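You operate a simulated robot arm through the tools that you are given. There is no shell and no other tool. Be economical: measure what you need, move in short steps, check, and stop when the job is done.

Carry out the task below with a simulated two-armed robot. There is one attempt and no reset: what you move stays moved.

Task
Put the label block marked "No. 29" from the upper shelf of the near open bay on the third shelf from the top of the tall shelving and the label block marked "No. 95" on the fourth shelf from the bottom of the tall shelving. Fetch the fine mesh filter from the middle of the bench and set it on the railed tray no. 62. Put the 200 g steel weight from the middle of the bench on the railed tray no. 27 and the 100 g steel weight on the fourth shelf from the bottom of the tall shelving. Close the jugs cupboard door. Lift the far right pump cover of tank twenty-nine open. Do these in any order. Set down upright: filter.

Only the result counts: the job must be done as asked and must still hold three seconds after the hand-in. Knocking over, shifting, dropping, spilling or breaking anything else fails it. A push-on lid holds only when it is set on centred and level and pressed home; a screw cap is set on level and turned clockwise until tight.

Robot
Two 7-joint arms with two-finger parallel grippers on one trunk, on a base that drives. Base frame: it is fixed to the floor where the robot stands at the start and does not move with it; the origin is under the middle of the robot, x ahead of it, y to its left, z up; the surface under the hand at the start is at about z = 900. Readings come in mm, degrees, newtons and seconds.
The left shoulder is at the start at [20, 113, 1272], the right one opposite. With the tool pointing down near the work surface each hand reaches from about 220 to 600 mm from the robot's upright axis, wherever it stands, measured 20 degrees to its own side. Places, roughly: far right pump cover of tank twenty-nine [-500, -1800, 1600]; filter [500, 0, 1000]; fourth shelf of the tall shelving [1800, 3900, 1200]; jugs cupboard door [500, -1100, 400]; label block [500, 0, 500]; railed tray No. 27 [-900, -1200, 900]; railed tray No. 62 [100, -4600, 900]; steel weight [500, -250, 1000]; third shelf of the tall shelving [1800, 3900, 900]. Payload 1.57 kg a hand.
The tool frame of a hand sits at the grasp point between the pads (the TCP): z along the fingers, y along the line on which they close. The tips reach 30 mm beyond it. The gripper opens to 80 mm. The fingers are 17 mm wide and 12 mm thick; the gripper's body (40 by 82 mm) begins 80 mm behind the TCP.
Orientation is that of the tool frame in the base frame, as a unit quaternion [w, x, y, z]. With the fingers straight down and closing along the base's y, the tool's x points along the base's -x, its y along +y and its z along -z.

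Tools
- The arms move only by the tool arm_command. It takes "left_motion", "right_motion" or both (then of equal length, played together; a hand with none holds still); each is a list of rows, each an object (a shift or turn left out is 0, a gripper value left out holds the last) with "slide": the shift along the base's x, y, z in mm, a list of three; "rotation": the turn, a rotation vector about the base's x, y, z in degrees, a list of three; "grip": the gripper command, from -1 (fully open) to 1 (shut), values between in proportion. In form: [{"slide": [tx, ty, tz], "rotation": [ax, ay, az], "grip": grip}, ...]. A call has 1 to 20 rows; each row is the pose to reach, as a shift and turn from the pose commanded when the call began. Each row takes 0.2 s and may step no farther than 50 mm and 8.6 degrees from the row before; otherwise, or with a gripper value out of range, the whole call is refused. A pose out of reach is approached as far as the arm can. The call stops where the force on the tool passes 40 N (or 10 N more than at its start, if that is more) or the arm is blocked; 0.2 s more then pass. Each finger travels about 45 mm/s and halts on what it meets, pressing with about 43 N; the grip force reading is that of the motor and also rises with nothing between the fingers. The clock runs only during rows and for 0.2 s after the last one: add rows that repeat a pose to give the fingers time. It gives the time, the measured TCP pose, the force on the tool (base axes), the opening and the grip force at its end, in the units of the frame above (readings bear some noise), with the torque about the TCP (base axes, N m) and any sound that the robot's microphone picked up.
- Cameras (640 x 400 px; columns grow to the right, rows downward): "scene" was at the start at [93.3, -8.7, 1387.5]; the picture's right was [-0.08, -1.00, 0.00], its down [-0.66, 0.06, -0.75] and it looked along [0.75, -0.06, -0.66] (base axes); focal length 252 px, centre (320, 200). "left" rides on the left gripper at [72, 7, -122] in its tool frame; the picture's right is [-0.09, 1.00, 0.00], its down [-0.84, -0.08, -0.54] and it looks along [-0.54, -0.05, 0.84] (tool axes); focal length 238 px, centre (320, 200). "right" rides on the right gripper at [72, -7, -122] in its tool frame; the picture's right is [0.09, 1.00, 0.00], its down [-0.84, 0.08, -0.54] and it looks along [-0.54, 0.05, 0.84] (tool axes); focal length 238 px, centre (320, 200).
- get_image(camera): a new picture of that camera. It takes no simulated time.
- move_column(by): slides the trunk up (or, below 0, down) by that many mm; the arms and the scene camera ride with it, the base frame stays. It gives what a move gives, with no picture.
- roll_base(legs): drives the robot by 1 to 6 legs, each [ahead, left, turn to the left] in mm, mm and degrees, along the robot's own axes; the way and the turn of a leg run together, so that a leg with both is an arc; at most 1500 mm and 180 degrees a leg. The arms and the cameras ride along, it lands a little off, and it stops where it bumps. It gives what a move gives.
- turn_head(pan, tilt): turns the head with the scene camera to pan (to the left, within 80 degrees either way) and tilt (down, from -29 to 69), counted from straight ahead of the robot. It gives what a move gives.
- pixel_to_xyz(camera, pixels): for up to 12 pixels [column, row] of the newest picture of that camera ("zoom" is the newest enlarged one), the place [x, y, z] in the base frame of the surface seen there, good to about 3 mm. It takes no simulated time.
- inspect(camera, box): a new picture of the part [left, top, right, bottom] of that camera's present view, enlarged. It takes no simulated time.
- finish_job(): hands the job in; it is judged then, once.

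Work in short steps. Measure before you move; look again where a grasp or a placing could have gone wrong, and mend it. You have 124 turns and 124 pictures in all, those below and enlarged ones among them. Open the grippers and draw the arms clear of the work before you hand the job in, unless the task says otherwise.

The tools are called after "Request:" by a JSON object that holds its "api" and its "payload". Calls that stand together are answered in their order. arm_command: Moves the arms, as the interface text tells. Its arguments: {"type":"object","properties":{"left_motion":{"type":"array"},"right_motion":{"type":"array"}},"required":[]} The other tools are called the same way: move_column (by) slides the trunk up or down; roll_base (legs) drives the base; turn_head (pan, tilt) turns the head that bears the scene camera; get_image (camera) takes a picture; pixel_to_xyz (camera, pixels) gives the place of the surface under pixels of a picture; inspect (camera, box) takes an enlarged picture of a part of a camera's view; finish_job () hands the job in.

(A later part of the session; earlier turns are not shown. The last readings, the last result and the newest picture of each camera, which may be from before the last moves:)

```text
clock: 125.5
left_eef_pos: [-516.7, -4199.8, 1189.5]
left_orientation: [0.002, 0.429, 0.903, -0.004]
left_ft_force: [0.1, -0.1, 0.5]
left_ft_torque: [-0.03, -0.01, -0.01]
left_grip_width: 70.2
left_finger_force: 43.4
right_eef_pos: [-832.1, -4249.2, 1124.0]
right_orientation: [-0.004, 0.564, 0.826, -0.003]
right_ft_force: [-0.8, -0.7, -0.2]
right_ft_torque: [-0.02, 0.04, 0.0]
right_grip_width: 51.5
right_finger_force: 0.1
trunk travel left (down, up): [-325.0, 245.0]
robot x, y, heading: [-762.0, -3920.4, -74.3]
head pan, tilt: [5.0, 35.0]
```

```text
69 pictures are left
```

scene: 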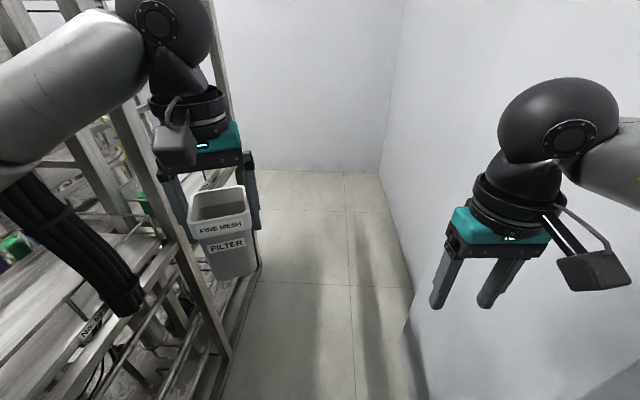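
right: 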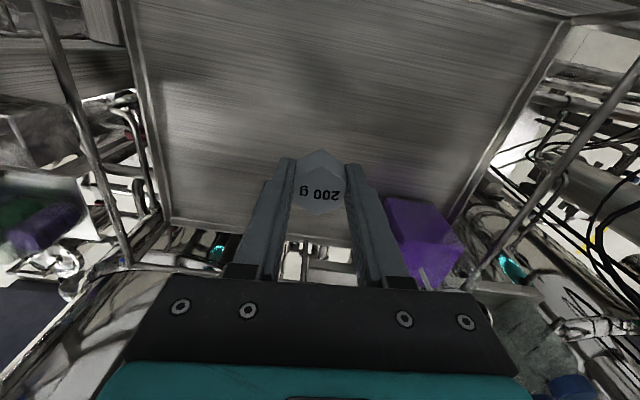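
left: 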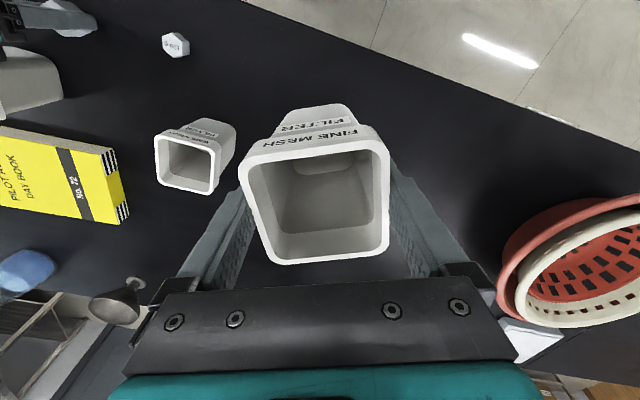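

Blocked at the pillar, probably by the right elbow. I back up, turn to face the rig, and go past sideways, where the robot is narrower.

Request:
{"api": "roll_base", "payload": {"legs": [[-200, 0, 0], [0, 0, 90]]}}

Request:
{"api": "turn_head", "payload": {"pan": -75, "tilt": 35}}

Request:
{"api": "get_image", "payload": {"camera": "scene"}}

```text
clock: 130.9
left_eef_pos: [-530.0, -3482.1, 1186.4]
left_orientation: [-0.001, -0.337, 0.942, 0.001]
left_ft_force: [-1.1, 0.8, -0.3]
left_ft_torque: [0.01, -0.02, -0.01]
left_grip_width: 70.5
left_finger_force: 42.7
right_eef_pos: [-479.4, -3796.7, 1121.2]
right_orientation: [-0.005, -0.187, 0.982, -0.003]
right_ft_force: [-0.4, 0.8, -0.4]
right_ft_torque: [0.03, 0.03, -0.01]
right_grip_width: 52.1
right_finger_force: 0.1
trunk travel left (down, up): [-325.0, 245.0]
robot x, y, heading: [-817.7, -3728.1, 15.7]
head pan, tilt: [5.0, 35.0]
```

```text
clock: 132.5
left_eef_pos: [-529.3, -3482.2, 1186.5]
left_orientation: [0.0, -0.337, 0.942, 0.001]
left_ft_force: [0.0, 0.8, -0.8]
left_ft_torque: [0.02, 0.01, -0.03]
left_grip_width: 70.6
left_finger_force: 42.8
right_eef_pos: [-480.1, -3797.7, 1121.5]
right_orientation: [-0.005, -0.187, 0.982, -0.002]
right_ft_force: [0.1, 0.5, 0.9]
right_ft_torque: [0.01, 0.0, 0.02]
right_grip_width: 52.1
right_finger_force: 0.1
trunk travel left (down, up): [-325.0, 245.0]
robot x, y, heading: [-817.5, -3733.1, 15.9]
head pan, tilt: [-75.0, 35.0]
```

```text
68 pictures are left
```

scene: 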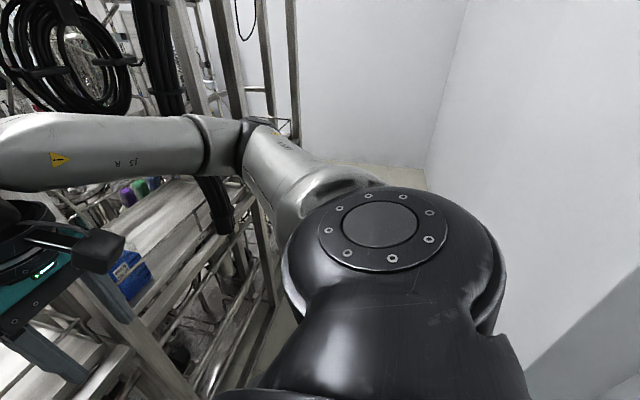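

Now I slide sideways to the right along the rig.

Request:
{"api": "roll_base", "payload": {"legs": [[0, 0, 1], [0, -620, 0], [0, -600, 0]]}}

Request:
{"api": "turn_head", "payload": {"pan": 10, "tilt": 32}}

Request:
{"api": "get_image", "payload": {"camera": "scene"}}

```text
clock: 139.3
left_eef_pos: [-179.4, -4643.5, 1186.0]
left_orientation: [0.0, -0.344, 0.939, 0.001]
left_ft_force: [0.6, 0.7, -1.3]
left_ft_torque: [0.02, 0.0, 0.02]
left_grip_width: 70.6
left_finger_force: 42.9
right_eef_pos: [-125.1, -4957.5, 1120.9]
right_orientation: [-0.005, -0.195, 0.981, -0.003]
right_ft_force: [-0.3, 0.6, 0.2]
right_ft_torque: [0.03, -0.03, 0.03]
right_grip_width: 52.2
right_finger_force: 0.1
trunk travel left (down, up): [-325.0, 245.0]
robot x, y, heading: [-459.0, -4894.4, 16.8]
head pan, tilt: [-75.0, 35.0]
```

```text
clock: 140.9
left_eef_pos: [-179.7, -4641.6, 1186.7]
left_orientation: [0.0, -0.345, 0.939, 0.0]
left_ft_force: [1.0, -0.3, -0.1]
left_ft_torque: [-0.02, 0.01, -0.02]
left_grip_width: 70.5
left_finger_force: 43.6
right_eef_pos: [-125.2, -4956.8, 1120.5]
right_orientation: [-0.004, -0.195, 0.981, -0.003]
right_ft_force: [1.2, -1.1, -0.5]
right_ft_torque: [0.05, 0.02, 0.02]
right_grip_width: 52.2
right_finger_force: 0.2
trunk travel left (down, up): [-325.0, 245.0]
robot x, y, heading: [-464.5, -4898.3, 17.2]
head pan, tilt: [10.0, 32.0]
```

```text
67 pictures are left
```

scene: 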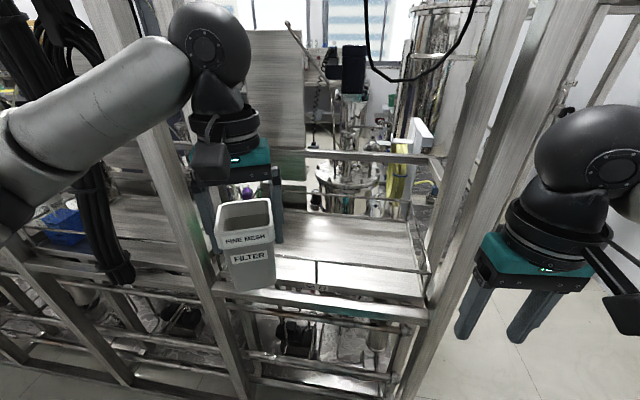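

A tray is directly ahead at (350,250). I read its label and measure it.

Request:
{"api": "inspect", "payload": {"camera": "scene", "box": [200, 170, 440, 320]}}

Request:
{"api": "pixel_to_xyz", "payload": {"camera": "scene", "pixels": [[350, 245], [350, 275], [412, 270], [320, 225], [405, 230], [290, 265], [205, 285], [430, 300], [350, 305], [365, 155], [440, 190]]}}

```text
2.67 times, centred on (320, 245) of scene
```

zoom: 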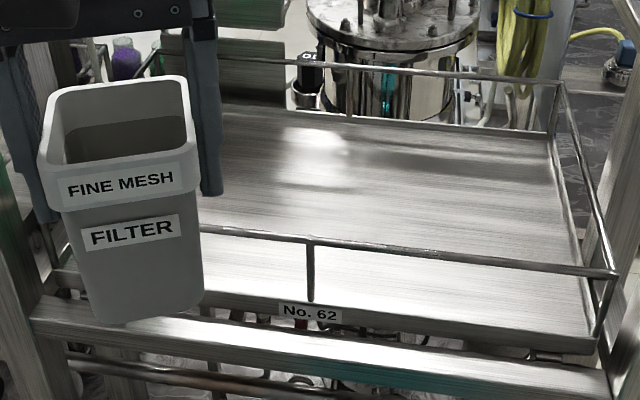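

```text
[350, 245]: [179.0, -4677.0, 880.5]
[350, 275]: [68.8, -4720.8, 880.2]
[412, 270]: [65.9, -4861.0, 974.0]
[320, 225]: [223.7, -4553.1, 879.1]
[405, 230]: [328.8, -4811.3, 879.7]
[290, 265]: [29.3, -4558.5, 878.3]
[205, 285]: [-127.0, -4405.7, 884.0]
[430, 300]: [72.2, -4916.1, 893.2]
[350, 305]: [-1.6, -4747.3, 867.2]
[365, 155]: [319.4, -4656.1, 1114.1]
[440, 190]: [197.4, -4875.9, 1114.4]
```

Tray No. 62 confirmed: surface z≈880, rail top z≈974. I pull the right hand back from the post and drive slightly closer.

Request:
{"api": "arm_command", "payload": {"right_motion": [{"slide": [-33, -10, 20], "grip": -0.3}, {"slide": [-66, -20, 30]}]}}

Request:
{"api": "roll_base", "payload": {"legs": [[0, -50, 0], [110, 0, 0]]}}

Request:
{"api": "get_image", "payload": {"camera": "scene"}}

Request:
{"api": "get_image", "payload": {"camera": "left"}}

```text
clock: 141.5
left_eef_pos: [-180.5, -4642.4, 1187.4]
left_orientation: [0.0, -0.344, 0.939, 0.001]
left_ft_force: [-0.1, 0.3, -0.3]
left_ft_torque: [0.01, 0.01, 0.0]
left_grip_width: 70.8
left_finger_force: 43.0
right_eef_pos: [-191.5, -4977.2, 1151.3]
right_orientation: [-0.005, -0.195, 0.981, -0.003]
right_ft_force: [0.9, 0.1, -0.9]
right_ft_torque: [0.05, 0.0, -0.01]
right_grip_width: 52.1
right_finger_force: 0.1
trunk travel left (down, up): [-325.0, 245.0]
robot x, y, heading: [-462.3, -4895.0, 16.7]
head pan, tilt: [10.0, 32.0]
```

```text
clock: 143.2
left_eef_pos: [-60.3, -4658.9, 1185.1]
left_orientation: [-0.001, -0.344, 0.939, 0.001]
left_ft_force: [0.2, 0.1, -1.2]
left_ft_torque: [-0.01, 0.03, 0.01]
left_grip_width: 70.5
left_finger_force: 42.8
right_eef_pos: [-69.8, -4994.0, 1150.3]
right_orientation: [-0.006, -0.195, 0.981, -0.003]
right_ft_force: [0.0, 0.1, 0.3]
right_ft_torque: [0.02, 0.04, 0.01]
right_grip_width: 51.6
right_finger_force: 0.0
trunk travel left (down, up): [-325.0, 245.0]
robot x, y, heading: [-347.4, -4912.3, 16.7]
head pan, tilt: [10.0, 32.0]
```

```text
65 pictures are left
```

scene: 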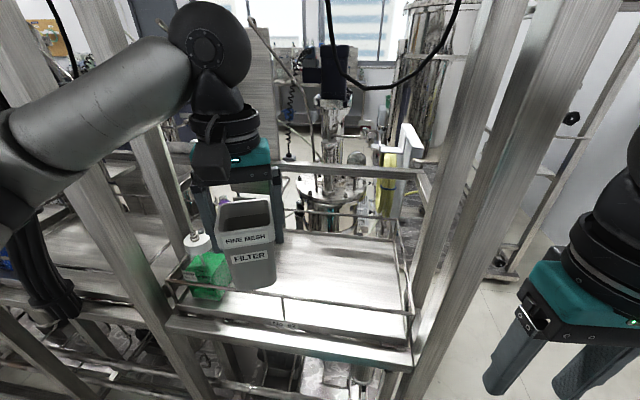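

```text
64 pictures are left
```

left: 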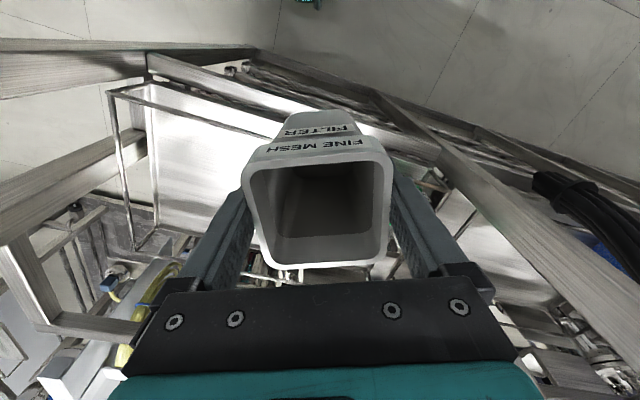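

There is a green bottle at the tray's front left (210,275). I measure it and the free area.

Request:
{"api": "pixel_to_xyz", "payload": {"camera": "scene", "pixels": [[210, 265], [225, 285], [197, 240], [320, 265], [340, 255], [225, 195], [340, 172], [360, 290], [300, 230]]}}

Request:
{"api": "inspect", "payload": {"camera": "scene", "box": [160, 180, 420, 340]}}

```text
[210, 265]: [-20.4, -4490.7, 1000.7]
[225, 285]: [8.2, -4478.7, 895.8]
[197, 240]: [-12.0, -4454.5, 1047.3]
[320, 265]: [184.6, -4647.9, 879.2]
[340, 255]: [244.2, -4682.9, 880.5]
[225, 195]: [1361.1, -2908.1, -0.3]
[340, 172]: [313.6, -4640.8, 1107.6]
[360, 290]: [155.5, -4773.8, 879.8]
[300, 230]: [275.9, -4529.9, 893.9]
```

```text
2.46 times, centred on (290, 260) of scene
```

zoom: 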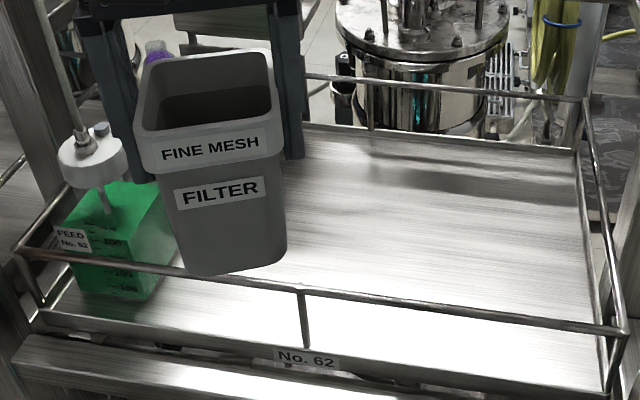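

The bottle sits well to the left; the target (140,-4702) is free. I carry the filter over it and lower part way.

Request:
{"api": "arm_command", "payload": {"left_motion": [{"slide": [10, -2, 0]}, {"slide": [30, -7, 0]}, {"slide": [55, -12, 0]}, {"slide": [85, -18, 0]}, {"slide": [115, -25, 0]}, {"slide": [145, -32, 0]}, {"slide": [170, -38, 0]}, {"slide": [190, -42, -5]}, {"slide": [200, -43, -20]}, {"slide": [200, -43, -45]}, {"slide": [200, -43, -75]}, {"slide": [200, -43, -105]}, {"slide": [200, -43, -135]}, {"slide": [200, -43, -160]}, {"slide": [200, -43, -180]}]}}

Request:
{"api": "inspect", "payload": {"camera": "scene", "box": [160, 150, 440, 325]}}

```text
clock: 146.4
left_eef_pos: [137.6, -4702.0, 1004.9]
left_orientation: [-0.001, -0.345, 0.939, 0.001]
left_ft_force: [-0.2, 0.6, -1.1]
left_ft_torque: [0.01, -0.02, 0.01]
left_grip_width: 70.6
left_finger_force: 42.8
right_eef_pos: [-73.7, -4993.7, 1150.9]
right_orientation: [-0.005, -0.195, 0.981, -0.003]
right_ft_force: [0.1, 0.4, -0.4]
right_ft_torque: [0.01, -0.02, 0.0]
right_grip_width: 52.1
right_finger_force: 0.2
trunk travel left (down, up): [-325.0, 245.0]
robot x, y, heading: [-341.3, -4910.1, 17.0]
head pan, tilt: [10.0, 32.0]
```

```text
2.29 times, centred on (300, 238) of scene
```

zoom: 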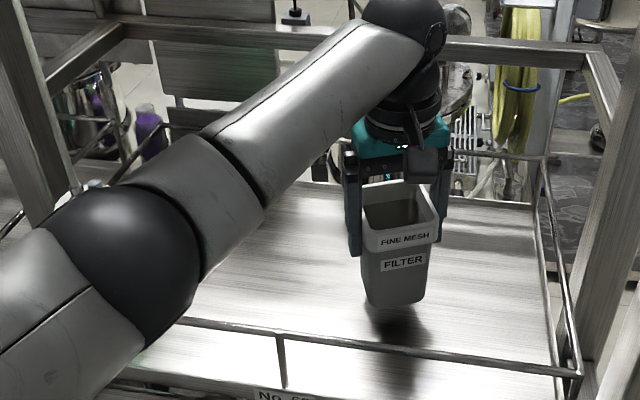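

The filter hovers about 25 mm above the tray. I lower gently to contact.

Request:
{"api": "arm_command", "payload": {"left_motion": [{"slide": [0, 0, -8]}, {"slide": [0, 0, -15]}, {"slide": [0, 0, -20]}, {"slide": [0, 0, -23]}, {"slide": [0, 0, -25]}, {"slide": [0, 0, -26]}]}}

```text
clock: 147.8
left_eef_pos: [137.9, -4704.1, 980.0]
left_orientation: [-0.001, -0.345, 0.939, 0.0]
left_ft_force: [-0.4, 0.9, -0.4]
left_ft_torque: [-0.01, 0.02, 0.02]
left_grip_width: 70.4
left_finger_force: 43.1
right_eef_pos: [-72.2, -4992.6, 1151.0]
right_orientation: [-0.005, -0.194, 0.981, -0.002]
right_ft_force: [0.9, -0.6, 0.2]
right_ft_torque: [-0.01, -0.02, -0.01]
right_grip_width: 52.2
right_finger_force: 0.0
trunk travel left (down, up): [-325.0, 245.0]
robot x, y, heading: [-344.0, -4911.9, 16.6]
head pan, tilt: [10.0, 32.0]
```

No contact yet; a few millimetres more in small steps.

Request:
{"api": "arm_command", "payload": {"left_motion": [{"slide": [0, 0, -1]}, {"slide": [0, 0, -2]}, {"slide": [0, 0, -2.5]}]}}

Request:
{"api": "inspect", "payload": {"camera": "scene", "box": [280, 200, 400, 300]}}

```text
clock: 148.6
left_eef_pos: [138.4, -4701.7, 977.5]
left_orientation: [0.0, -0.344, 0.939, 0.0]
left_ft_force: [-0.9, -0.1, -0.2]
left_ft_torque: [-0.01, 0.02, 0.02]
left_grip_width: 70.7
left_finger_force: 42.7
right_eef_pos: [-72.3, -4993.6, 1150.9]
right_orientation: [-0.005, -0.195, 0.981, -0.003]
right_ft_force: [-0.3, 0.8, 0.4]
right_ft_torque: [-0.03, 0.0, -0.03]
right_grip_width: 51.9
right_finger_force: 0.0
trunk travel left (down, up): [-325.0, 245.0]
robot x, y, heading: [-344.0, -4915.0, 17.0]
head pan, tilt: [10.0, 32.0]
```

```text
4.00 times, centred on (340, 250) of scene
```

zoom: 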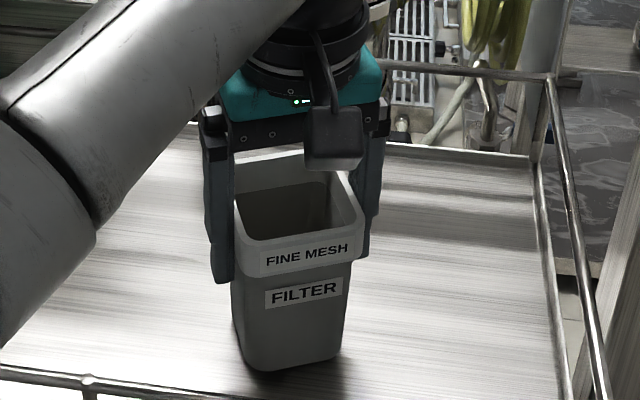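

Very close. I step on, watching the vertical force.

Request:
{"api": "arm_command", "payload": {"left_motion": [{"slide": [0, 0, -1]}, {"slide": [0, 0, -1.5]}, {"slide": [0, 0, -1.5]}]}}

Request:
{"api": "pixel_to_xyz", "payload": {"camera": "zoom", "pixels": [[262, 368], [340, 355], [300, 365], [380, 330], [220, 380], [300, 385]]}}

```text
clock: 149.4
left_eef_pos: [137.5, -4702.2, 975.6]
left_orientation: [-0.001, -0.344, 0.939, 0.001]
left_ft_force: [0.4, -0.7, -0.1]
left_ft_torque: [-0.01, 0.01, 0.05]
left_grip_width: 70.8
left_finger_force: 43.0
right_eef_pos: [-73.2, -4993.1, 1149.7]
right_orientation: [-0.005, -0.195, 0.981, -0.002]
right_ft_force: [0.2, 0.4, 1.0]
right_ft_torque: [0.03, 0.02, -0.03]
right_grip_width: 52.1
right_finger_force: 0.1
trunk travel left (down, up): [-325.0, 245.0]
robot x, y, heading: [-348.0, -4911.1, 16.9]
head pan, tilt: [10.0, 32.0]
```

```text
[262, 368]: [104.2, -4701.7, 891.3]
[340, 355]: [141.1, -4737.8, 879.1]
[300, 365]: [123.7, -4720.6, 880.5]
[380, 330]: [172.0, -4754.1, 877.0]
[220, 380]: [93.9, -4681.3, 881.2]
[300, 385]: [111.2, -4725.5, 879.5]
```

Still no reaction force; I continue down 3 mm more in small steps.

Request:
{"api": "arm_command", "payload": {"left_motion": [{"slide": [0, 0, -1]}, {"slide": [0, 0, -2]}, {"slide": [0, 0, -3]}]}}

```text
clock: 150.2
left_eef_pos: [138.9, -4702.2, 975.1]
left_orientation: [0.001, -0.343, 0.939, 0.001]
left_ft_force: [-1.9, -0.3, 9.8]
left_ft_torque: [0.02, 0.26, 0.02]
left_grip_width: 70.6
left_finger_force: 43.2
right_eef_pos: [-73.2, -4994.5, 1151.2]
right_orientation: [-0.005, -0.195, 0.981, -0.003]
right_ft_force: [1.1, -0.7, 0.5]
right_ft_torque: [-0.02, -0.01, 0.02]
right_grip_width: 52.2
right_finger_force: 0.0
trunk travel left (down, up): [-325.0, 245.0]
robot x, y, heading: [-348.3, -4913.1, 17.0]
head pan, tilt: [10.0, 32.0]
```

Contact (10 N). I ease up 1.5 mm, open and rise straight up, then retract.

Request:
{"api": "arm_command", "payload": {"left_motion": [{"slide": [0, 0, 1.5]}, {"slide": [0, 0, 1.5], "grip": -0.9}, {"slide": [0, 0, 1.5], "grip": -1}, {"slide": [0, 0, 1.5], "grip": -1}, {"slide": [0, 0, 1.5], "grip": -1}, {"slide": [0, 0, 6]}, {"slide": [0, 0, 14]}, {"slide": [0, 0, 30]}, {"slide": [0, 0, 60]}, {"slide": [0, 0, 100]}, {"slide": [0, 0, 145]}, {"slide": [0, 0, 190]}, {"slide": [-40, 8, 210]}, {"slide": [-80, 17, 210]}, {"slide": [-120, 26, 210]}, {"slide": [-160, 34, 210]}, {"slide": [-200, 43, 210]}]}}

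Request:
{"api": "inspect", "payload": {"camera": "scene", "box": [160, 150, 440, 325]}}

```text
clock: 153.8
left_eef_pos: [-62.3, -4658.7, 1183.0]
left_orientation: [0.001, -0.344, 0.939, 0.001]
left_ft_force: [-0.2, -0.7, -0.2]
left_ft_torque: [0.0, -0.01, 0.04]
left_grip_width: 79.9
left_finger_force: 0.1
right_eef_pos: [-73.3, -4993.7, 1151.2]
right_orientation: [-0.005, -0.196, 0.981, -0.003]
right_ft_force: [0.1, 0.2, -0.8]
right_ft_torque: [0.01, -0.06, -0.05]
right_grip_width: 52.1
right_finger_force: 0.1
trunk travel left (down, up): [-325.0, 245.0]
robot x, y, heading: [-345.9, -4912.6, 16.7]
head pan, tilt: [10.0, 32.0]
```

```text
2.29 times, centred on (300, 238) of scene
```

zoom: 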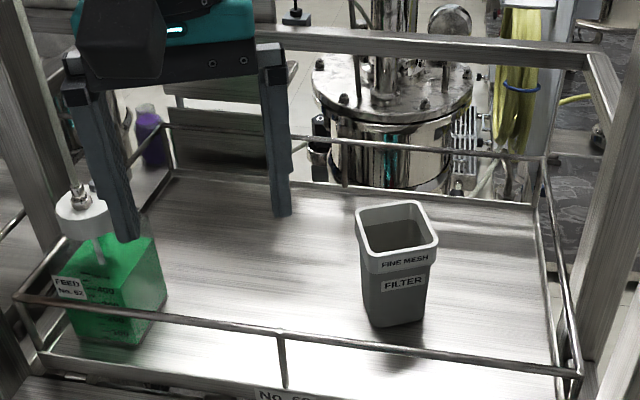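

The filter stands upright on tray 62. I back off and look right for a way around the far end to the front aisle.

Request:
{"api": "roll_base", "payload": {"legs": [[-100, 0, 0]]}}

Request:
{"api": "turn_head", "payload": {"pan": -45, "tilt": 25}}

Request:
{"api": "get_image", "payload": {"camera": "scene"}}

```text
clock: 154.9
left_eef_pos: [-157.6, -4688.9, 1182.6]
left_orientation: [0.0, -0.344, 0.939, 0.0]
left_ft_force: [-0.5, -0.2, -0.2]
left_ft_torque: [-0.01, -0.04, 0.01]
left_grip_width: 80.0
left_finger_force: 0.1
right_eef_pos: [-169.9, -5022.7, 1151.0]
right_orientation: [-0.005, -0.195, 0.981, -0.003]
right_ft_force: [-0.4, 0.2, 0.6]
right_ft_torque: [0.0, -0.01, 0.0]
right_grip_width: 52.0
right_finger_force: 0.2
trunk travel left (down, up): [-325.0, 245.0]
robot x, y, heading: [-438.2, -4938.1, 16.7]
head pan, tilt: [10.0, 32.0]
```

```text
clock: 156.2
left_eef_pos: [-157.2, -4688.1, 1182.3]
left_orientation: [-0.001, -0.344, 0.939, 0.001]
left_ft_force: [-0.1, -0.1, 0.0]
left_ft_torque: [0.0, 0.02, -0.01]
left_grip_width: 80.2
left_finger_force: 0.0
right_eef_pos: [-168.5, -5022.7, 1150.1]
right_orientation: [-0.004, -0.195, 0.981, -0.003]
right_ft_force: [-0.3, 0.4, 0.4]
right_ft_torque: [0.03, 0.0, 0.0]
right_grip_width: 52.1
right_finger_force: 0.1
trunk travel left (down, up): [-325.0, 245.0]
robot x, y, heading: [-441.4, -4942.8, 17.0]
head pan, tilt: [-45.0, 25.0]
```

```text
59 pictures are left
```

scene: 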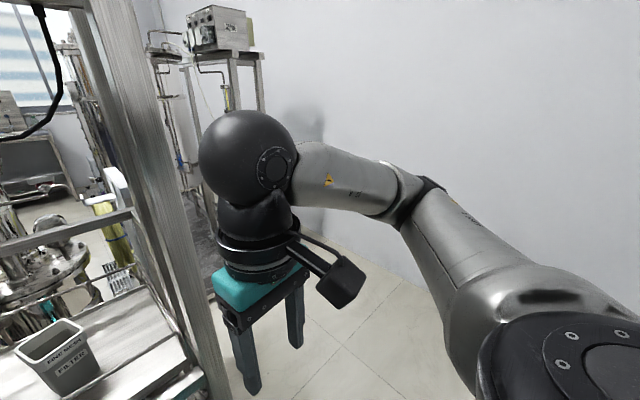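

Beyond the end post there's open floor and the separate rig. I measure the gap.

Request:
{"api": "pixel_to_xyz", "payload": {"camera": "scene", "pixels": [[230, 385], [330, 235], [270, 130], [205, 225], [400, 270], [350, 360], [90, 240], [185, 160], [245, 60], [150, 120]]}}

Request:
{"api": "turn_head", "payload": {"pan": -25, "tilt": 45}}

Request:
{"api": "get_image", "payload": {"camera": "scene"}}

```text
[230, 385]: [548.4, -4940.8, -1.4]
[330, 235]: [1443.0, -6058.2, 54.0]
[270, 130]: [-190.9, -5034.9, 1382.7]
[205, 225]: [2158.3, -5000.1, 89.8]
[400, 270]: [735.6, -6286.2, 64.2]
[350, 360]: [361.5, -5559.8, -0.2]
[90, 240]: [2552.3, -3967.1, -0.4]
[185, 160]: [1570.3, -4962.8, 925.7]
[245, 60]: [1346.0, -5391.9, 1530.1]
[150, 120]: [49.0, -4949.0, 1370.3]
```

```text
clock: 157.0
left_eef_pos: [-155.7, -4688.7, 1183.5]
left_orientation: [-0.001, -0.344, 0.939, 0.001]
left_ft_force: [-0.4, -0.1, 0.2]
left_ft_torque: [0.01, -0.01, 0.01]
left_grip_width: 79.8
left_finger_force: 0.0
right_eef_pos: [-168.5, -5023.0, 1149.6]
right_orientation: [-0.005, -0.195, 0.981, -0.003]
right_ft_force: [-0.2, 0.3, -0.4]
right_ft_torque: [0.02, 0.05, -0.03]
right_grip_width: 52.1
right_finger_force: 0.1
trunk travel left (down, up): [-325.0, 245.0]
robot x, y, heading: [-440.8, -4943.7, 16.9]
head pan, tilt: [-25.0, 45.0]
```

```text
58 pictures are left
```

scene: 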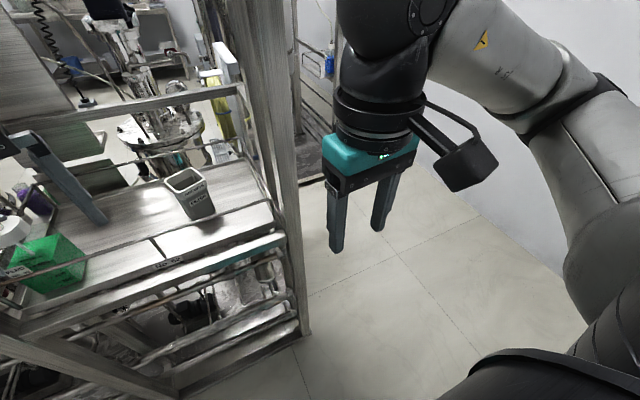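

I slide right past the row's end, then drive forward and look toward the front aisle.

Request:
{"api": "roll_base", "payload": {"legs": [[0, -720, 0], [950, 0, 0]]}}

Request:
{"api": "turn_head", "payload": {"pan": 20, "tilt": 25}}

Request:
{"api": "get_image", "payload": {"camera": "scene"}}

```text
clock: 165.5
left_eef_pos: [959.9, -5119.6, 1183.6]
left_orientation: [-0.001, -0.337, 0.941, 0.001]
left_ft_force: [-0.7, 0.0, 0.0]
left_ft_torque: [0.01, -0.02, 0.0]
left_grip_width: 80.0
left_finger_force: 0.0
right_eef_pos: [944.2, -5453.2, 1151.4]
right_orientation: [-0.005, -0.19, 0.982, -0.003]
right_ft_force: [0.0, 0.2, -0.6]
right_ft_torque: [0.02, 0.01, 0.02]
right_grip_width: 52.0
right_finger_force: 0.1
trunk travel left (down, up): [-325.0, 245.0]
robot x, y, heading: [674.3, -5363.7, 16.1]
head pan, tilt: [-25.0, 45.0]
```

```text
clock: 166.6
left_eef_pos: [960.0, -5119.2, 1183.4]
left_orientation: [0.0, -0.339, 0.941, 0.001]
left_ft_force: [-0.3, 0.0, 0.5]
left_ft_torque: [0.02, 0.03, 0.02]
left_grip_width: 79.7
left_finger_force: 0.0
right_eef_pos: [944.5, -5452.0, 1151.9]
right_orientation: [-0.005, -0.189, 0.982, -0.003]
right_ft_force: [-0.4, -0.4, 0.4]
right_ft_torque: [-0.01, 0.0, 0.01]
right_grip_width: 52.0
right_finger_force: 0.0
trunk travel left (down, up): [-325.0, 245.0]
robot x, y, heading: [671.8, -5366.9, 16.1]
head pan, tilt: [20.0, 25.0]
```

```text
57 pictures are left
```

scene: 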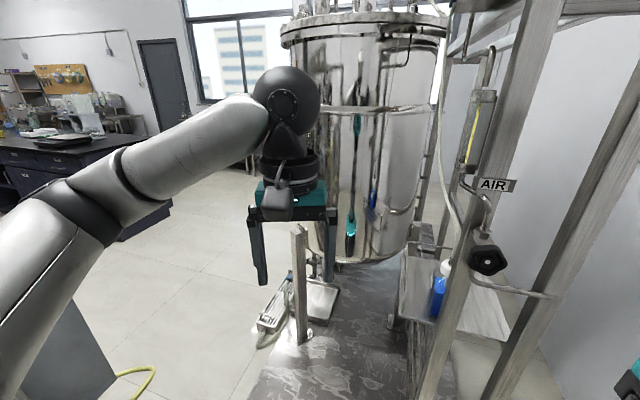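

The separate rig is right ahead. I measure its skid corner, the hose, and objects on the left.

Request:
{"api": "pixel_to_xyz", "payload": {"camera": "scene", "pixels": [[245, 395], [270, 330], [300, 300], [140, 372], [70, 350], [115, 390], [180, 205], [200, 280], [255, 340], [400, 250], [325, 240], [300, 150]]}}

Request:
{"api": "turn_head", "payload": {"pan": 70, "tilt": 25}}

Request:
{"api": "get_image", "payload": {"camera": "scene"}}

```text
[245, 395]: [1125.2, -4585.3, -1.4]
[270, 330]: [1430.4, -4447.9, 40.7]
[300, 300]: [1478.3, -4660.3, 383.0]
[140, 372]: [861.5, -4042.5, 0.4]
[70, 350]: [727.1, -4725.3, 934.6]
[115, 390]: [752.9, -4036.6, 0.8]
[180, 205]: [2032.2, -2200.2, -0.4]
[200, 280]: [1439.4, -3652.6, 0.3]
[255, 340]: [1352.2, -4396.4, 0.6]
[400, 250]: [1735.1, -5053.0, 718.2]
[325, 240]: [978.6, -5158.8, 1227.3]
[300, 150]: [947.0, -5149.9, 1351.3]
```

```text
clock: 167.8
left_eef_pos: [960.2, -5119.2, 1183.3]
left_orientation: [0.0, -0.338, 0.941, 0.0]
left_ft_force: [-0.3, -0.2, 0.3]
left_ft_torque: [0.0, 0.01, 0.01]
left_grip_width: 79.8
left_finger_force: 0.1
right_eef_pos: [943.9, -5453.3, 1150.6]
right_orientation: [-0.005, -0.189, 0.982, -0.002]
right_ft_force: [-0.3, -0.1, -0.8]
right_ft_torque: [0.0, -0.01, 0.01]
right_grip_width: 52.0
right_finger_force: 0.1
trunk travel left (down, up): [-325.0, 245.0]
robot x, y, heading: [668.8, -5367.0, 16.1]
head pan, tilt: [70.0, 25.0]
```

```text
56 pictures are left
```

scene: 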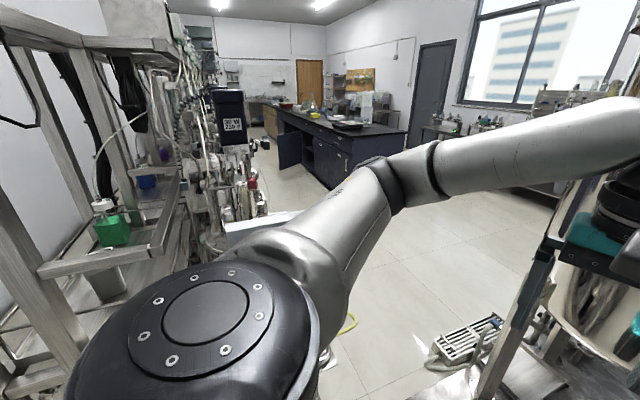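

The gap to the front here is only about 450–490 mm, too narrow, so I return the way I came: back, sideways past the pillar, then up the back aisle.

Request:
{"api": "roll_base", "payload": {"legs": [[0, 0, 0.8], [-950, 0, 0], [0, 1000, 0], [0, 950, 0], [0, 0, 90]]}}

Request:
{"api": "turn_head", "payload": {"pan": 0, "tilt": 30}}

```text
clock: 186.3
left_eef_pos: [-1077.0, -3492.6, 1183.3]
left_orientation: [0.001, 0.91, -0.414, 0.0]
left_ft_force: [-0.2, -0.3, -0.1]
left_ft_torque: [0.0, -0.02, 0.0]
left_grip_width: 80.0
left_finger_force: 0.1
right_eef_pos: [-744.5, -3499.8, 1151.5]
right_orientation: [0.001, 0.835, -0.55, 0.005]
right_ft_force: [-0.4, -0.1, 0.3]
right_ft_torque: [0.01, -0.03, -0.01]
right_grip_width: 52.0
right_finger_force: 0.1
trunk travel left (down, up): [-325.0, 245.0]
robot x, y, heading: [-822.4, -3774.6, 107.8]
head pan, tilt: [70.0, 25.0]
```

```text
clock: 187.7
left_eef_pos: [-1077.1, -3491.4, 1183.2]
left_orientation: [0.001, 0.91, -0.414, 0.0]
left_ft_force: [-0.4, 0.5, 1.6]
left_ft_torque: [0.0, 0.0, 0.01]
left_grip_width: 79.8
left_finger_force: 0.2
right_eef_pos: [-743.3, -3499.4, 1149.8]
right_orientation: [0.001, 0.835, -0.55, 0.005]
right_ft_force: [0.5, -0.3, -0.6]
right_ft_torque: [0.01, -0.01, 0.03]
right_grip_width: 51.8
right_finger_force: 0.1
trunk travel left (down, up): [-325.0, 245.0]
robot x, y, heading: [-821.1, -3769.4, 107.8]
head pan, tilt: [0.0, 30.0]
```

Clear so far; I drive up the aisle and around the near end.

Request:
{"api": "roll_base", "payload": {"legs": [[0, 0, -0.9], [1400, 20, 0], [1300, 20, 0], [1270, 20, 0], [0, 0, -90], [1200, 0, 0]]}}

```text
clock: 213.1
left_eef_pos: [-1426.3, 351.3, 1184.8]
left_orientation: [0.002, -0.345, 0.938, -0.001]
left_ft_force: [0.9, 0.6, -0.5]
left_ft_torque: [0.01, -0.03, 0.03]
left_grip_width: 80.2
left_finger_force: 0.0
right_eef_pos: [-1438.8, 11.9, 1148.5]
right_orientation: [-0.011, -0.188, 0.982, -0.006]
right_ft_force: [-0.1, 0.0, 0.1]
right_ft_torque: [0.01, 0.01, -0.02]
right_grip_width: 51.9
right_finger_force: 0.1
trunk travel left (down, up): [-325.0, 245.0]
robot x, y, heading: [-1704.8, 98.4, 16.7]
head pan, tilt: [0.0, 30.0]
stopped in leg 6: the robot was blocked; the commanded pose is now the measured one
```

Blocked by what is probably the right elbow at the rig's end panel. I back a little, shift left 60 mm and look right before moving on.

Request:
{"api": "roll_base", "payload": {"legs": [[-60, 0, 0], [0, 65, 0]]}}

Request:
{"api": "turn_head", "payload": {"pan": -60, "tilt": 30}}

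Request:
{"api": "get_image", "payload": {"camera": "scene"}}

```text
clock: 213.8
left_eef_pos: [-1426.2, 350.5, 1183.4]
left_orientation: [0.0, -0.344, 0.939, -0.001]
left_ft_force: [-0.4, 0.3, -0.3]
left_ft_torque: [-0.01, -0.01, 0.02]
left_grip_width: 79.6
left_finger_force: 0.0
right_eef_pos: [-1438.5, 12.4, 1147.4]
right_orientation: [-0.012, -0.188, 0.982, -0.006]
right_ft_force: [0.0, 0.2, -0.1]
right_ft_torque: [0.02, 0.0, 0.0]
right_grip_width: 51.9
right_finger_force: 0.0
trunk travel left (down, up): [-325.0, 245.0]
robot x, y, heading: [-1707.8, 97.8, 16.5]
head pan, tilt: [0.0, 30.0]
stopped in leg 1: the robot was blocked; the commanded pose is now the measured one
```

```text
clock: 215.1
left_eef_pos: [-1425.8, 349.7, 1183.6]
left_orientation: [0.001, -0.346, 0.938, -0.001]
left_ft_force: [-0.1, 0.1, 0.4]
left_ft_torque: [0.0, 0.02, 0.0]
left_grip_width: 79.9
left_finger_force: 0.1
right_eef_pos: [-1438.3, 12.7, 1148.0]
right_orientation: [-0.012, -0.188, 0.982, -0.006]
right_ft_force: [0.1, 0.5, 0.0]
right_ft_torque: [-0.01, -0.02, -0.03]
right_grip_width: 51.9
right_finger_force: 0.0
trunk travel left (down, up): [-325.0, 245.0]
robot x, y, heading: [-1705.0, 96.7, 16.9]
head pan, tilt: [-60.0, 30.0]
```

```text
55 pictures are left
```

scene: 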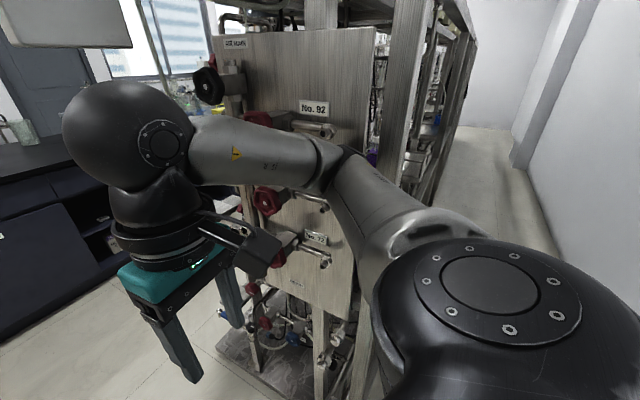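

The right elbow touches the end panel's valves. I move straight left away from it.

Request:
{"api": "roll_base", "payload": {"legs": [[0, 80, 0]]}}

Request:
{"api": "turn_head", "payload": {"pan": -62, "tilt": 30}}

Request:
{"api": "get_image", "payload": {"camera": "scene"}}

```text
clock: 216.2
left_eef_pos: [-1445.1, 426.6, 1183.1]
left_orientation: [-0.002, -0.346, 0.938, 0.0]
left_ft_force: [0.1, 1.0, -0.2]
left_ft_torque: [-0.03, -0.01, 0.0]
left_grip_width: 80.2
left_finger_force: 0.1
right_eef_pos: [-1456.1, 87.8, 1146.4]
right_orientation: [-0.015, -0.188, 0.982, -0.003]
right_ft_force: [-0.7, -0.3, 0.3]
right_ft_torque: [-0.01, -0.03, 0.02]
right_grip_width: 51.9
right_finger_force: 0.1
trunk travel left (down, up): [-325.0, 245.0]
robot x, y, heading: [-1732.0, 173.6, 17.1]
head pan, tilt: [-60.0, 30.0]
```

```text
clock: 216.8
left_eef_pos: [-1444.1, 426.0, 1183.5]
left_orientation: [-0.001, -0.346, 0.938, 0.0]
left_ft_force: [-0.2, 0.3, 0.2]
left_ft_torque: [0.02, -0.01, 0.03]
left_grip_width: 79.8
left_finger_force: 0.0
right_eef_pos: [-1456.5, 87.2, 1147.3]
right_orientation: [-0.015, -0.189, 0.982, -0.004]
right_ft_force: [0.5, 0.5, -0.1]
right_ft_torque: [-0.02, 0.02, 0.02]
right_grip_width: 52.2
right_finger_force: 0.1
trunk travel left (down, up): [-325.0, 245.0]
robot x, y, heading: [-1729.2, 171.5, 16.5]
head pan, tilt: [-62.0, 30.0]
```

```text
54 pictures are left
```

scene: 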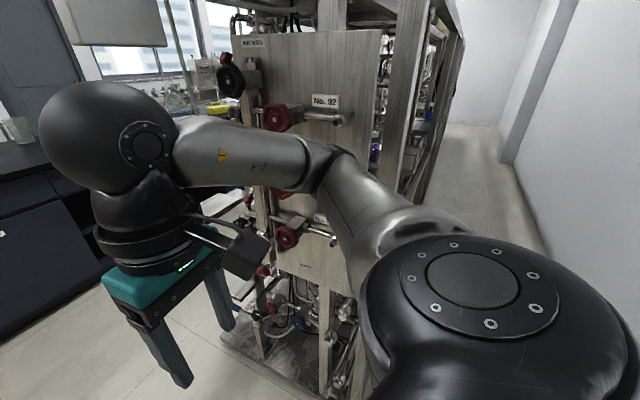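

There is clearance on the right now. I check the left elbow against the table before going on.

Request:
{"api": "turn_head", "payload": {"pan": 70, "tilt": 35}}

Request:
{"api": "get_image", "payload": {"camera": "scene"}}

```text
clock: 218.9
left_eef_pos: [-1442.9, 426.3, 1183.1]
left_orientation: [-0.001, -0.345, 0.939, 0.0]
left_ft_force: [0.4, 0.2, -0.8]
left_ft_torque: [0.01, 0.0, 0.0]
left_grip_width: 79.9
left_finger_force: 0.1
right_eef_pos: [-1455.1, 88.0, 1146.8]
right_orientation: [-0.014, -0.188, 0.982, -0.005]
right_ft_force: [0.5, 0.1, 0.3]
right_ft_torque: [0.04, 0.01, 0.02]
right_grip_width: 51.8
right_finger_force: 0.0
trunk travel left (down, up): [-325.0, 245.0]
robot x, y, heading: [-1731.6, 177.1, 16.9]
head pan, tilt: [70.0, 35.0]
```

```text
53 pictures are left
```

scene: 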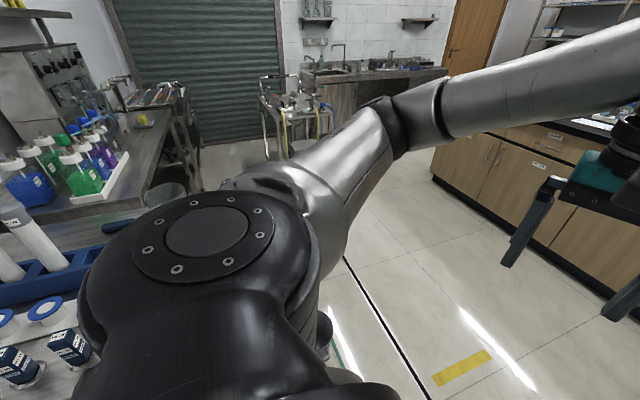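

Left is fine too. I drive out to the front aisle, turn along it and raise the trunk to view the pump covers from the front.

Request:
{"api": "roll_base", "payload": {"legs": [[1450, 0, 0], [0, 0, -90], [1250, 0, 0]]}}

Request:
{"api": "turn_head", "payload": {"pan": -25, "tilt": 0}}

Request:
{"api": "move_column", "payload": {"by": 240}}

Request:
{"api": "get_image", "payload": {"camera": "scene"}}

```text
clock: 235.9
left_eef_pos: [293.3, -869.2, 1182.9]
left_orientation: [-0.001, 0.413, 0.911, 0.002]
left_ft_force: [-0.2, -0.2, 0.0]
left_ft_torque: [0.03, 0.02, -0.02]
left_grip_width: 79.9
left_finger_force: 0.0
right_eef_pos: [-46.3, -861.0, 1146.4]
right_orientation: [-0.013, 0.556, 0.831, 0.006]
right_ft_force: [-0.1, -0.4, 0.3]
right_ft_torque: [0.0, 0.0, 0.01]
right_grip_width: 52.0
right_finger_force: 0.0
trunk travel left (down, up): [-325.0, 245.0]
robot x, y, heading: [34.9, -589.8, -72.0]
head pan, tilt: [70.0, 35.0]
```

```text
clock: 237.6
left_eef_pos: [293.3, -867.5, 1181.8]
left_orientation: [0.0, 0.413, 0.911, 0.002]
left_ft_force: [0.5, 0.0, 1.0]
left_ft_torque: [0.0, -0.02, -0.04]
left_grip_width: 80.0
left_finger_force: 0.1
right_eef_pos: [-45.6, -861.6, 1146.5]
right_orientation: [-0.013, 0.555, 0.832, 0.006]
right_ft_force: [0.8, -0.3, -0.2]
right_ft_torque: [0.0, -0.03, 0.03]
right_grip_width: 51.9
right_finger_force: 0.1
trunk travel left (down, up): [-325.0, 245.0]
robot x, y, heading: [36.9, -587.3, -72.1]
head pan, tilt: [-25.0, 0.0]
```

```text
clock: 240.1
left_eef_pos: [291.4, -869.1, 1422.7]
left_orientation: [0.0, 0.414, 0.91, 0.002]
left_ft_force: [-0.1, 0.6, 0.2]
left_ft_torque: [0.03, 0.0, 0.01]
left_grip_width: 80.2
left_finger_force: 0.2
right_eef_pos: [-46.8, -861.0, 1386.2]
right_orientation: [-0.013, 0.556, 0.831, 0.007]
right_ft_force: [-0.2, -0.8, 1.0]
right_ft_torque: [-0.01, 0.03, -0.02]
right_grip_width: 52.2
right_finger_force: 0.0
trunk travel left (down, up): [-565.0, 5.0]
robot x, y, heading: [36.3, -586.9, -72.0]
head pan, tilt: [-25.0, 0.0]
```

```text
52 pictures are left
```

scene: 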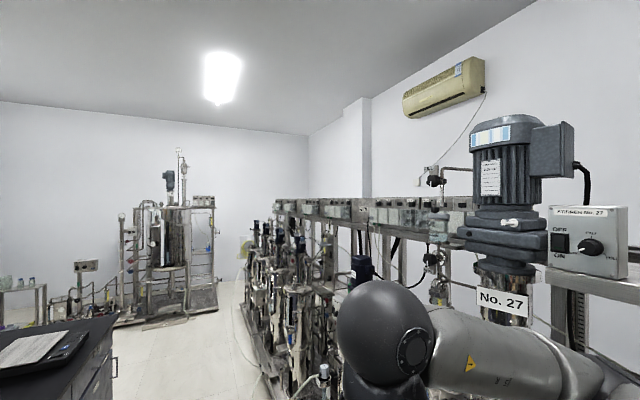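

I enlarge the pump boxes beyond tank 27 to read their labels.

Request:
{"api": "inspect", "payload": {"camera": "scene", "box": [270, 185, 470, 285]}}

Request:
{"api": "pixel_to_xyz", "payload": {"camera": "scene", "pixels": [[380, 213], [395, 213], [410, 213], [428, 215], [345, 211], [455, 215], [330, 211]]}}

```text
3.20 times, centred on (370, 235) of scene
```

zoom: 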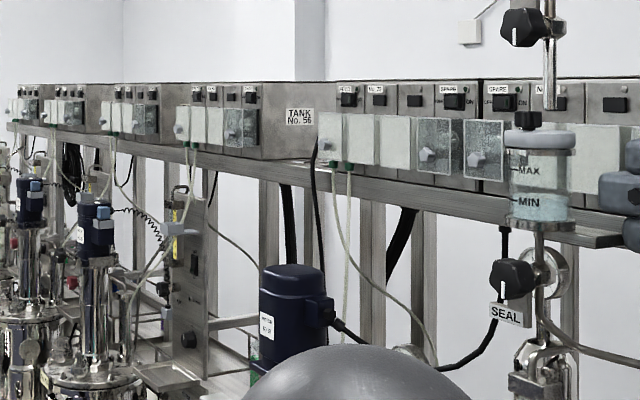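

```text
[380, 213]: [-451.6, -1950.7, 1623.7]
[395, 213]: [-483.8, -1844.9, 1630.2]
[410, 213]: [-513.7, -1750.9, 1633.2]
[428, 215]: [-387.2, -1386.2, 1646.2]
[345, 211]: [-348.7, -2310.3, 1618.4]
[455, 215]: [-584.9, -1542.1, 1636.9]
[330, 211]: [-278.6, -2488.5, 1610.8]
```

The pump heads need a head-on view, but the jugs door blocks the aisle there, so I close it first. I turn toward the door, lower the trunk, and see.

Request:
{"api": "roll_base", "payload": {"legs": [[0, 0, 54]]}}

Request:
{"api": "move_column", "payload": {"by": -430}}

Request:
{"api": "turn_head", "payload": {"pan": -20, "tilt": 40}}

Request:
{"api": "get_image", "payload": {"camera": "scene"}}

```text
clock: 242.9
left_eef_pos: [415.2, -548.0, 1422.9]
left_orientation: [-0.001, -0.041, 0.999, 0.001]
left_ft_force: [-0.3, -1.0, 0.5]
left_ft_torque: [0.02, 0.01, 0.01]
left_grip_width: 80.0
left_finger_force: 0.0
right_eef_pos: [207.2, -817.5, 1386.9]
right_orientation: [-0.015, 0.122, 0.992, 0.0]
right_ft_force: [-0.3, -0.8, -0.3]
right_ft_torque: [0.0, 0.01, -0.03]
right_grip_width: 52.0
right_finger_force: 0.1
trunk travel left (down, up): [-565.0, 5.0]
robot x, y, heading: [33.9, -584.5, -18.8]
head pan, tilt: [-25.0, 0.0]
```

```text
refused: -430 is not a number from -400 to 400
```

```text
clock: 243.9
left_eef_pos: [413.2, -549.3, 1422.3]
left_orientation: [-0.001, -0.041, 0.999, 0.0]
left_ft_force: [-0.2, 1.1, 1.0]
left_ft_torque: [0.0, 0.01, -0.06]
left_grip_width: 79.8
left_finger_force: 0.1
right_eef_pos: [207.2, -815.1, 1386.6]
right_orientation: [-0.015, 0.121, 0.992, 0.001]
right_ft_force: [-0.3, -0.8, 0.5]
right_ft_torque: [0.0, -0.02, -0.02]
right_grip_width: 52.1
right_finger_force: 0.1
trunk travel left (down, up): [-565.0, 5.0]
robot x, y, heading: [35.2, -590.2, -18.9]
head pan, tilt: [-20.0, 40.0]
```

```text
50 pictures are left
```

scene: 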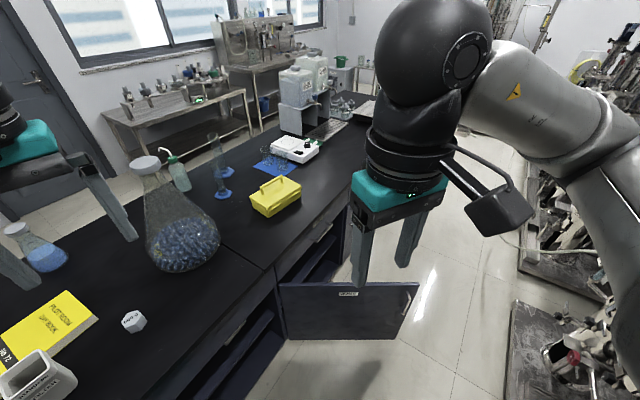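

The door's outer face looks at us, hinge at left, so pushing it toward the bench closes it. I lower the trunk, raise the left hand, and swing the closed right hand forward and low.

Request:
{"api": "pixel_to_xyz", "payload": {"camera": "scene", "pixels": [[283, 285], [415, 288], [400, 335], [290, 335], [408, 300], [348, 294], [350, 320]]}}

Request:
{"api": "move_column", "payload": {"by": -390}}

Request:
{"api": "arm_command", "payload": {"right_motion": [{"slide": [15, -5, -40], "rotation": [-2.4, -7.1, 0], "grip": 1}, {"slide": [30, -10, -80], "rotation": [-4.8, -14.2, 0], "grip": 1}, {"slide": [46, -16, -120], "rotation": [-7.3, -21.3, 0], "grip": 1}, {"slide": [62, -21, -160], "rotation": [-9.7, -28.4, 0], "grip": 1}, {"slide": [78, -27, -200], "rotation": [-12.1, -35.5, 0]}, {"slide": [94, -32, -240], "rotation": [-14.5, -42.6, 0]}, {"slide": [110, -38, -280], "rotation": [-17, -49.7, 0]}, {"slide": [126, -43, -320], "rotation": [-19.4, -56.8, 0]}, {"slide": [142, -48, -360], "rotation": [-19.4, -56.8, 0]}, {"slide": [156, -53, -400], "rotation": [-19.4, -56.8, 0]}], "left_motion": [{"slide": [0, 0, 15]}, {"slide": [0, 0, 30]}, {"slide": [0, 0, 45]}, {"slide": [0, 0, 60]}, {"slide": [0, 0, 75]}, {"slide": [0, 0, 90]}, {"slide": [0, 0, 105]}, {"slide": [0, 0, 120]}, {"slide": [0, 0, 120]}, {"slide": [0, 0, 120]}]}}

Request:
{"api": "get_image", "payload": {"camera": "scene"}}

```text
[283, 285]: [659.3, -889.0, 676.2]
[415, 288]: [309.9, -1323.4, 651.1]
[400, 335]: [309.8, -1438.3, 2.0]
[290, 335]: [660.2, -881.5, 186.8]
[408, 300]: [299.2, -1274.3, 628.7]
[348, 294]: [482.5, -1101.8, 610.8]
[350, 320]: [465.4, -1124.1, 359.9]
```

```text
clock: 247.7
left_eef_pos: [414.4, -549.3, 1032.5]
left_orientation: [-0.001, -0.041, 0.999, 0.0]
left_ft_force: [0.3, -0.4, -0.7]
left_ft_torque: [-0.01, -0.02, -0.02]
left_grip_width: 79.9
left_finger_force: 0.2
right_eef_pos: [206.9, -817.3, 998.0]
right_orientation: [-0.014, 0.12, 0.993, 0.001]
right_ft_force: [-0.5, -0.1, 0.3]
right_ft_torque: [0.0, 0.02, -0.03]
right_grip_width: 52.0
right_finger_force: 0.1
trunk travel left (down, up): [-175.0, 395.0]
robot x, y, heading: [32.9, -587.7, -19.0]
head pan, tilt: [-20.0, 40.0]
```

```text
clock: 249.9
left_eef_pos: [414.8, -548.8, 1152.6]
left_orientation: [-0.002, -0.041, 0.999, 0.002]
left_ft_force: [-0.2, -1.8, 0.2]
left_ft_torque: [0.06, 0.0, 0.03]
left_grip_width: 80.0
left_finger_force: 0.1
right_eef_pos: [447.7, -760.6, 669.5]
right_orientation: [0.442, 0.13, 0.878, -0.133]
right_ft_force: [-0.2, -0.1, -0.6]
right_ft_torque: [0.01, 0.01, -0.01]
right_grip_width: 0.1
right_finger_force: 21.2
right hand out of reach, approached as far as the arm can: row 1, 2, 3, 4, 5, 6, 7, 8, 9, 10
trunk travel left (down, up): [-175.0, 395.0]
robot x, y, heading: [35.3, -584.5, -18.7]
head pan, tilt: [-20.0, 40.0]
```

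```text
49 pictures are left
```

scene: 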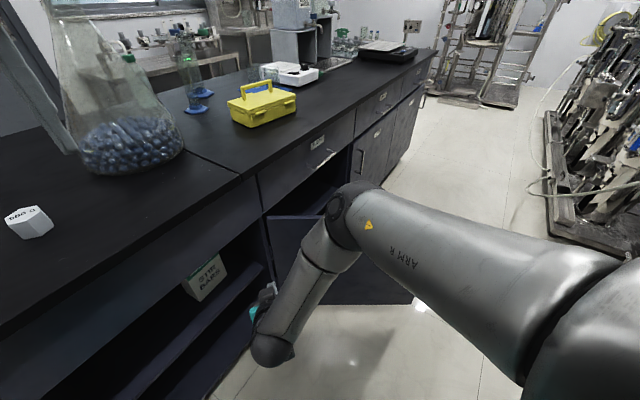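

The hand points forward-down at z≈670, usable. I lower 90 mm more and move right so the fist stands before the door's outer face.

Request:
{"api": "move_column", "payload": {"by": -90}}

Request:
{"api": "roll_base", "payload": {"legs": [[0, -455, 0]]}}

Request:
{"api": "get_image", "payload": {"camera": "scene"}}

Request:
{"api": "get_image", "payload": {"camera": "right"}}

```text
clock: 251.2
left_eef_pos: [414.2, -548.4, 1061.8]
left_orientation: [-0.001, -0.04, 0.999, 0.001]
left_ft_force: [0.0, 0.1, -0.4]
left_ft_torque: [-0.02, 0.02, 0.01]
left_grip_width: 79.9
left_finger_force: 0.0
right_eef_pos: [449.3, -758.9, 579.0]
right_orientation: [0.443, 0.131, 0.877, -0.134]
right_ft_force: [0.0, 1.2, -0.3]
right_ft_torque: [0.01, -0.01, 0.02]
right_grip_width: 0.0
right_finger_force: 21.6
trunk travel left (down, up): [-85.0, 485.0]
robot x, y, heading: [35.8, -586.7, -18.4]
head pan, tilt: [-20.0, 40.0]
```

```text
clock: 253.9
left_eef_pos: [268.2, -978.0, 1064.0]
left_orientation: [-0.001, -0.04, 0.999, 0.0]
left_ft_force: [-0.3, -0.1, -0.4]
left_ft_torque: [0.03, -0.01, -0.03]
left_grip_width: 80.3
left_finger_force: 0.1
right_eef_pos: [301.5, -1189.2, 578.2]
right_orientation: [0.442, 0.132, 0.877, -0.134]
right_ft_force: [0.0, 0.3, 0.3]
right_ft_torque: [-0.04, 0.03, -0.03]
right_grip_width: 0.0
right_finger_force: 20.8
trunk travel left (down, up): [-85.0, 485.0]
robot x, y, heading: [-107.8, -1017.0, -18.9]
head pan, tilt: [-20.0, 40.0]
```

```text
48 pictures are left
```

scene: 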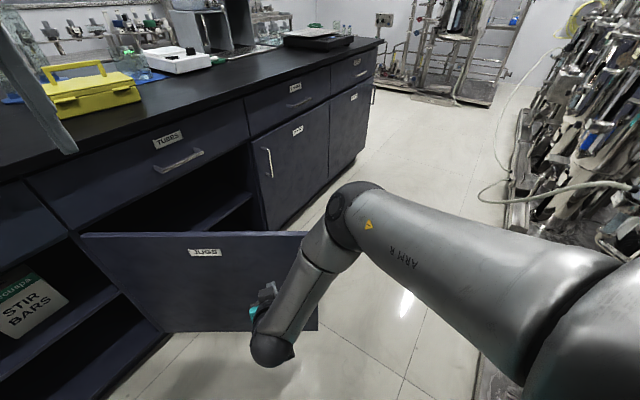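

```text
47 pictures are left
```

right: 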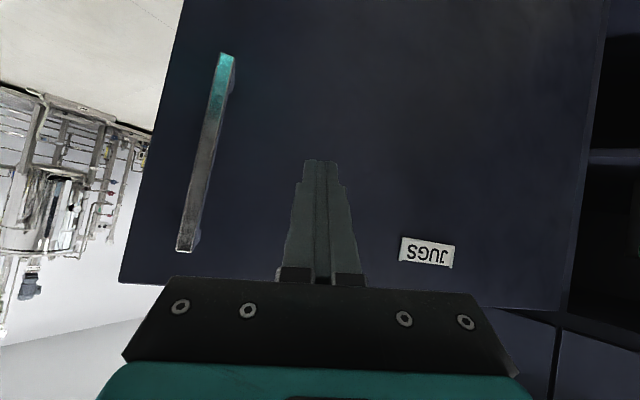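

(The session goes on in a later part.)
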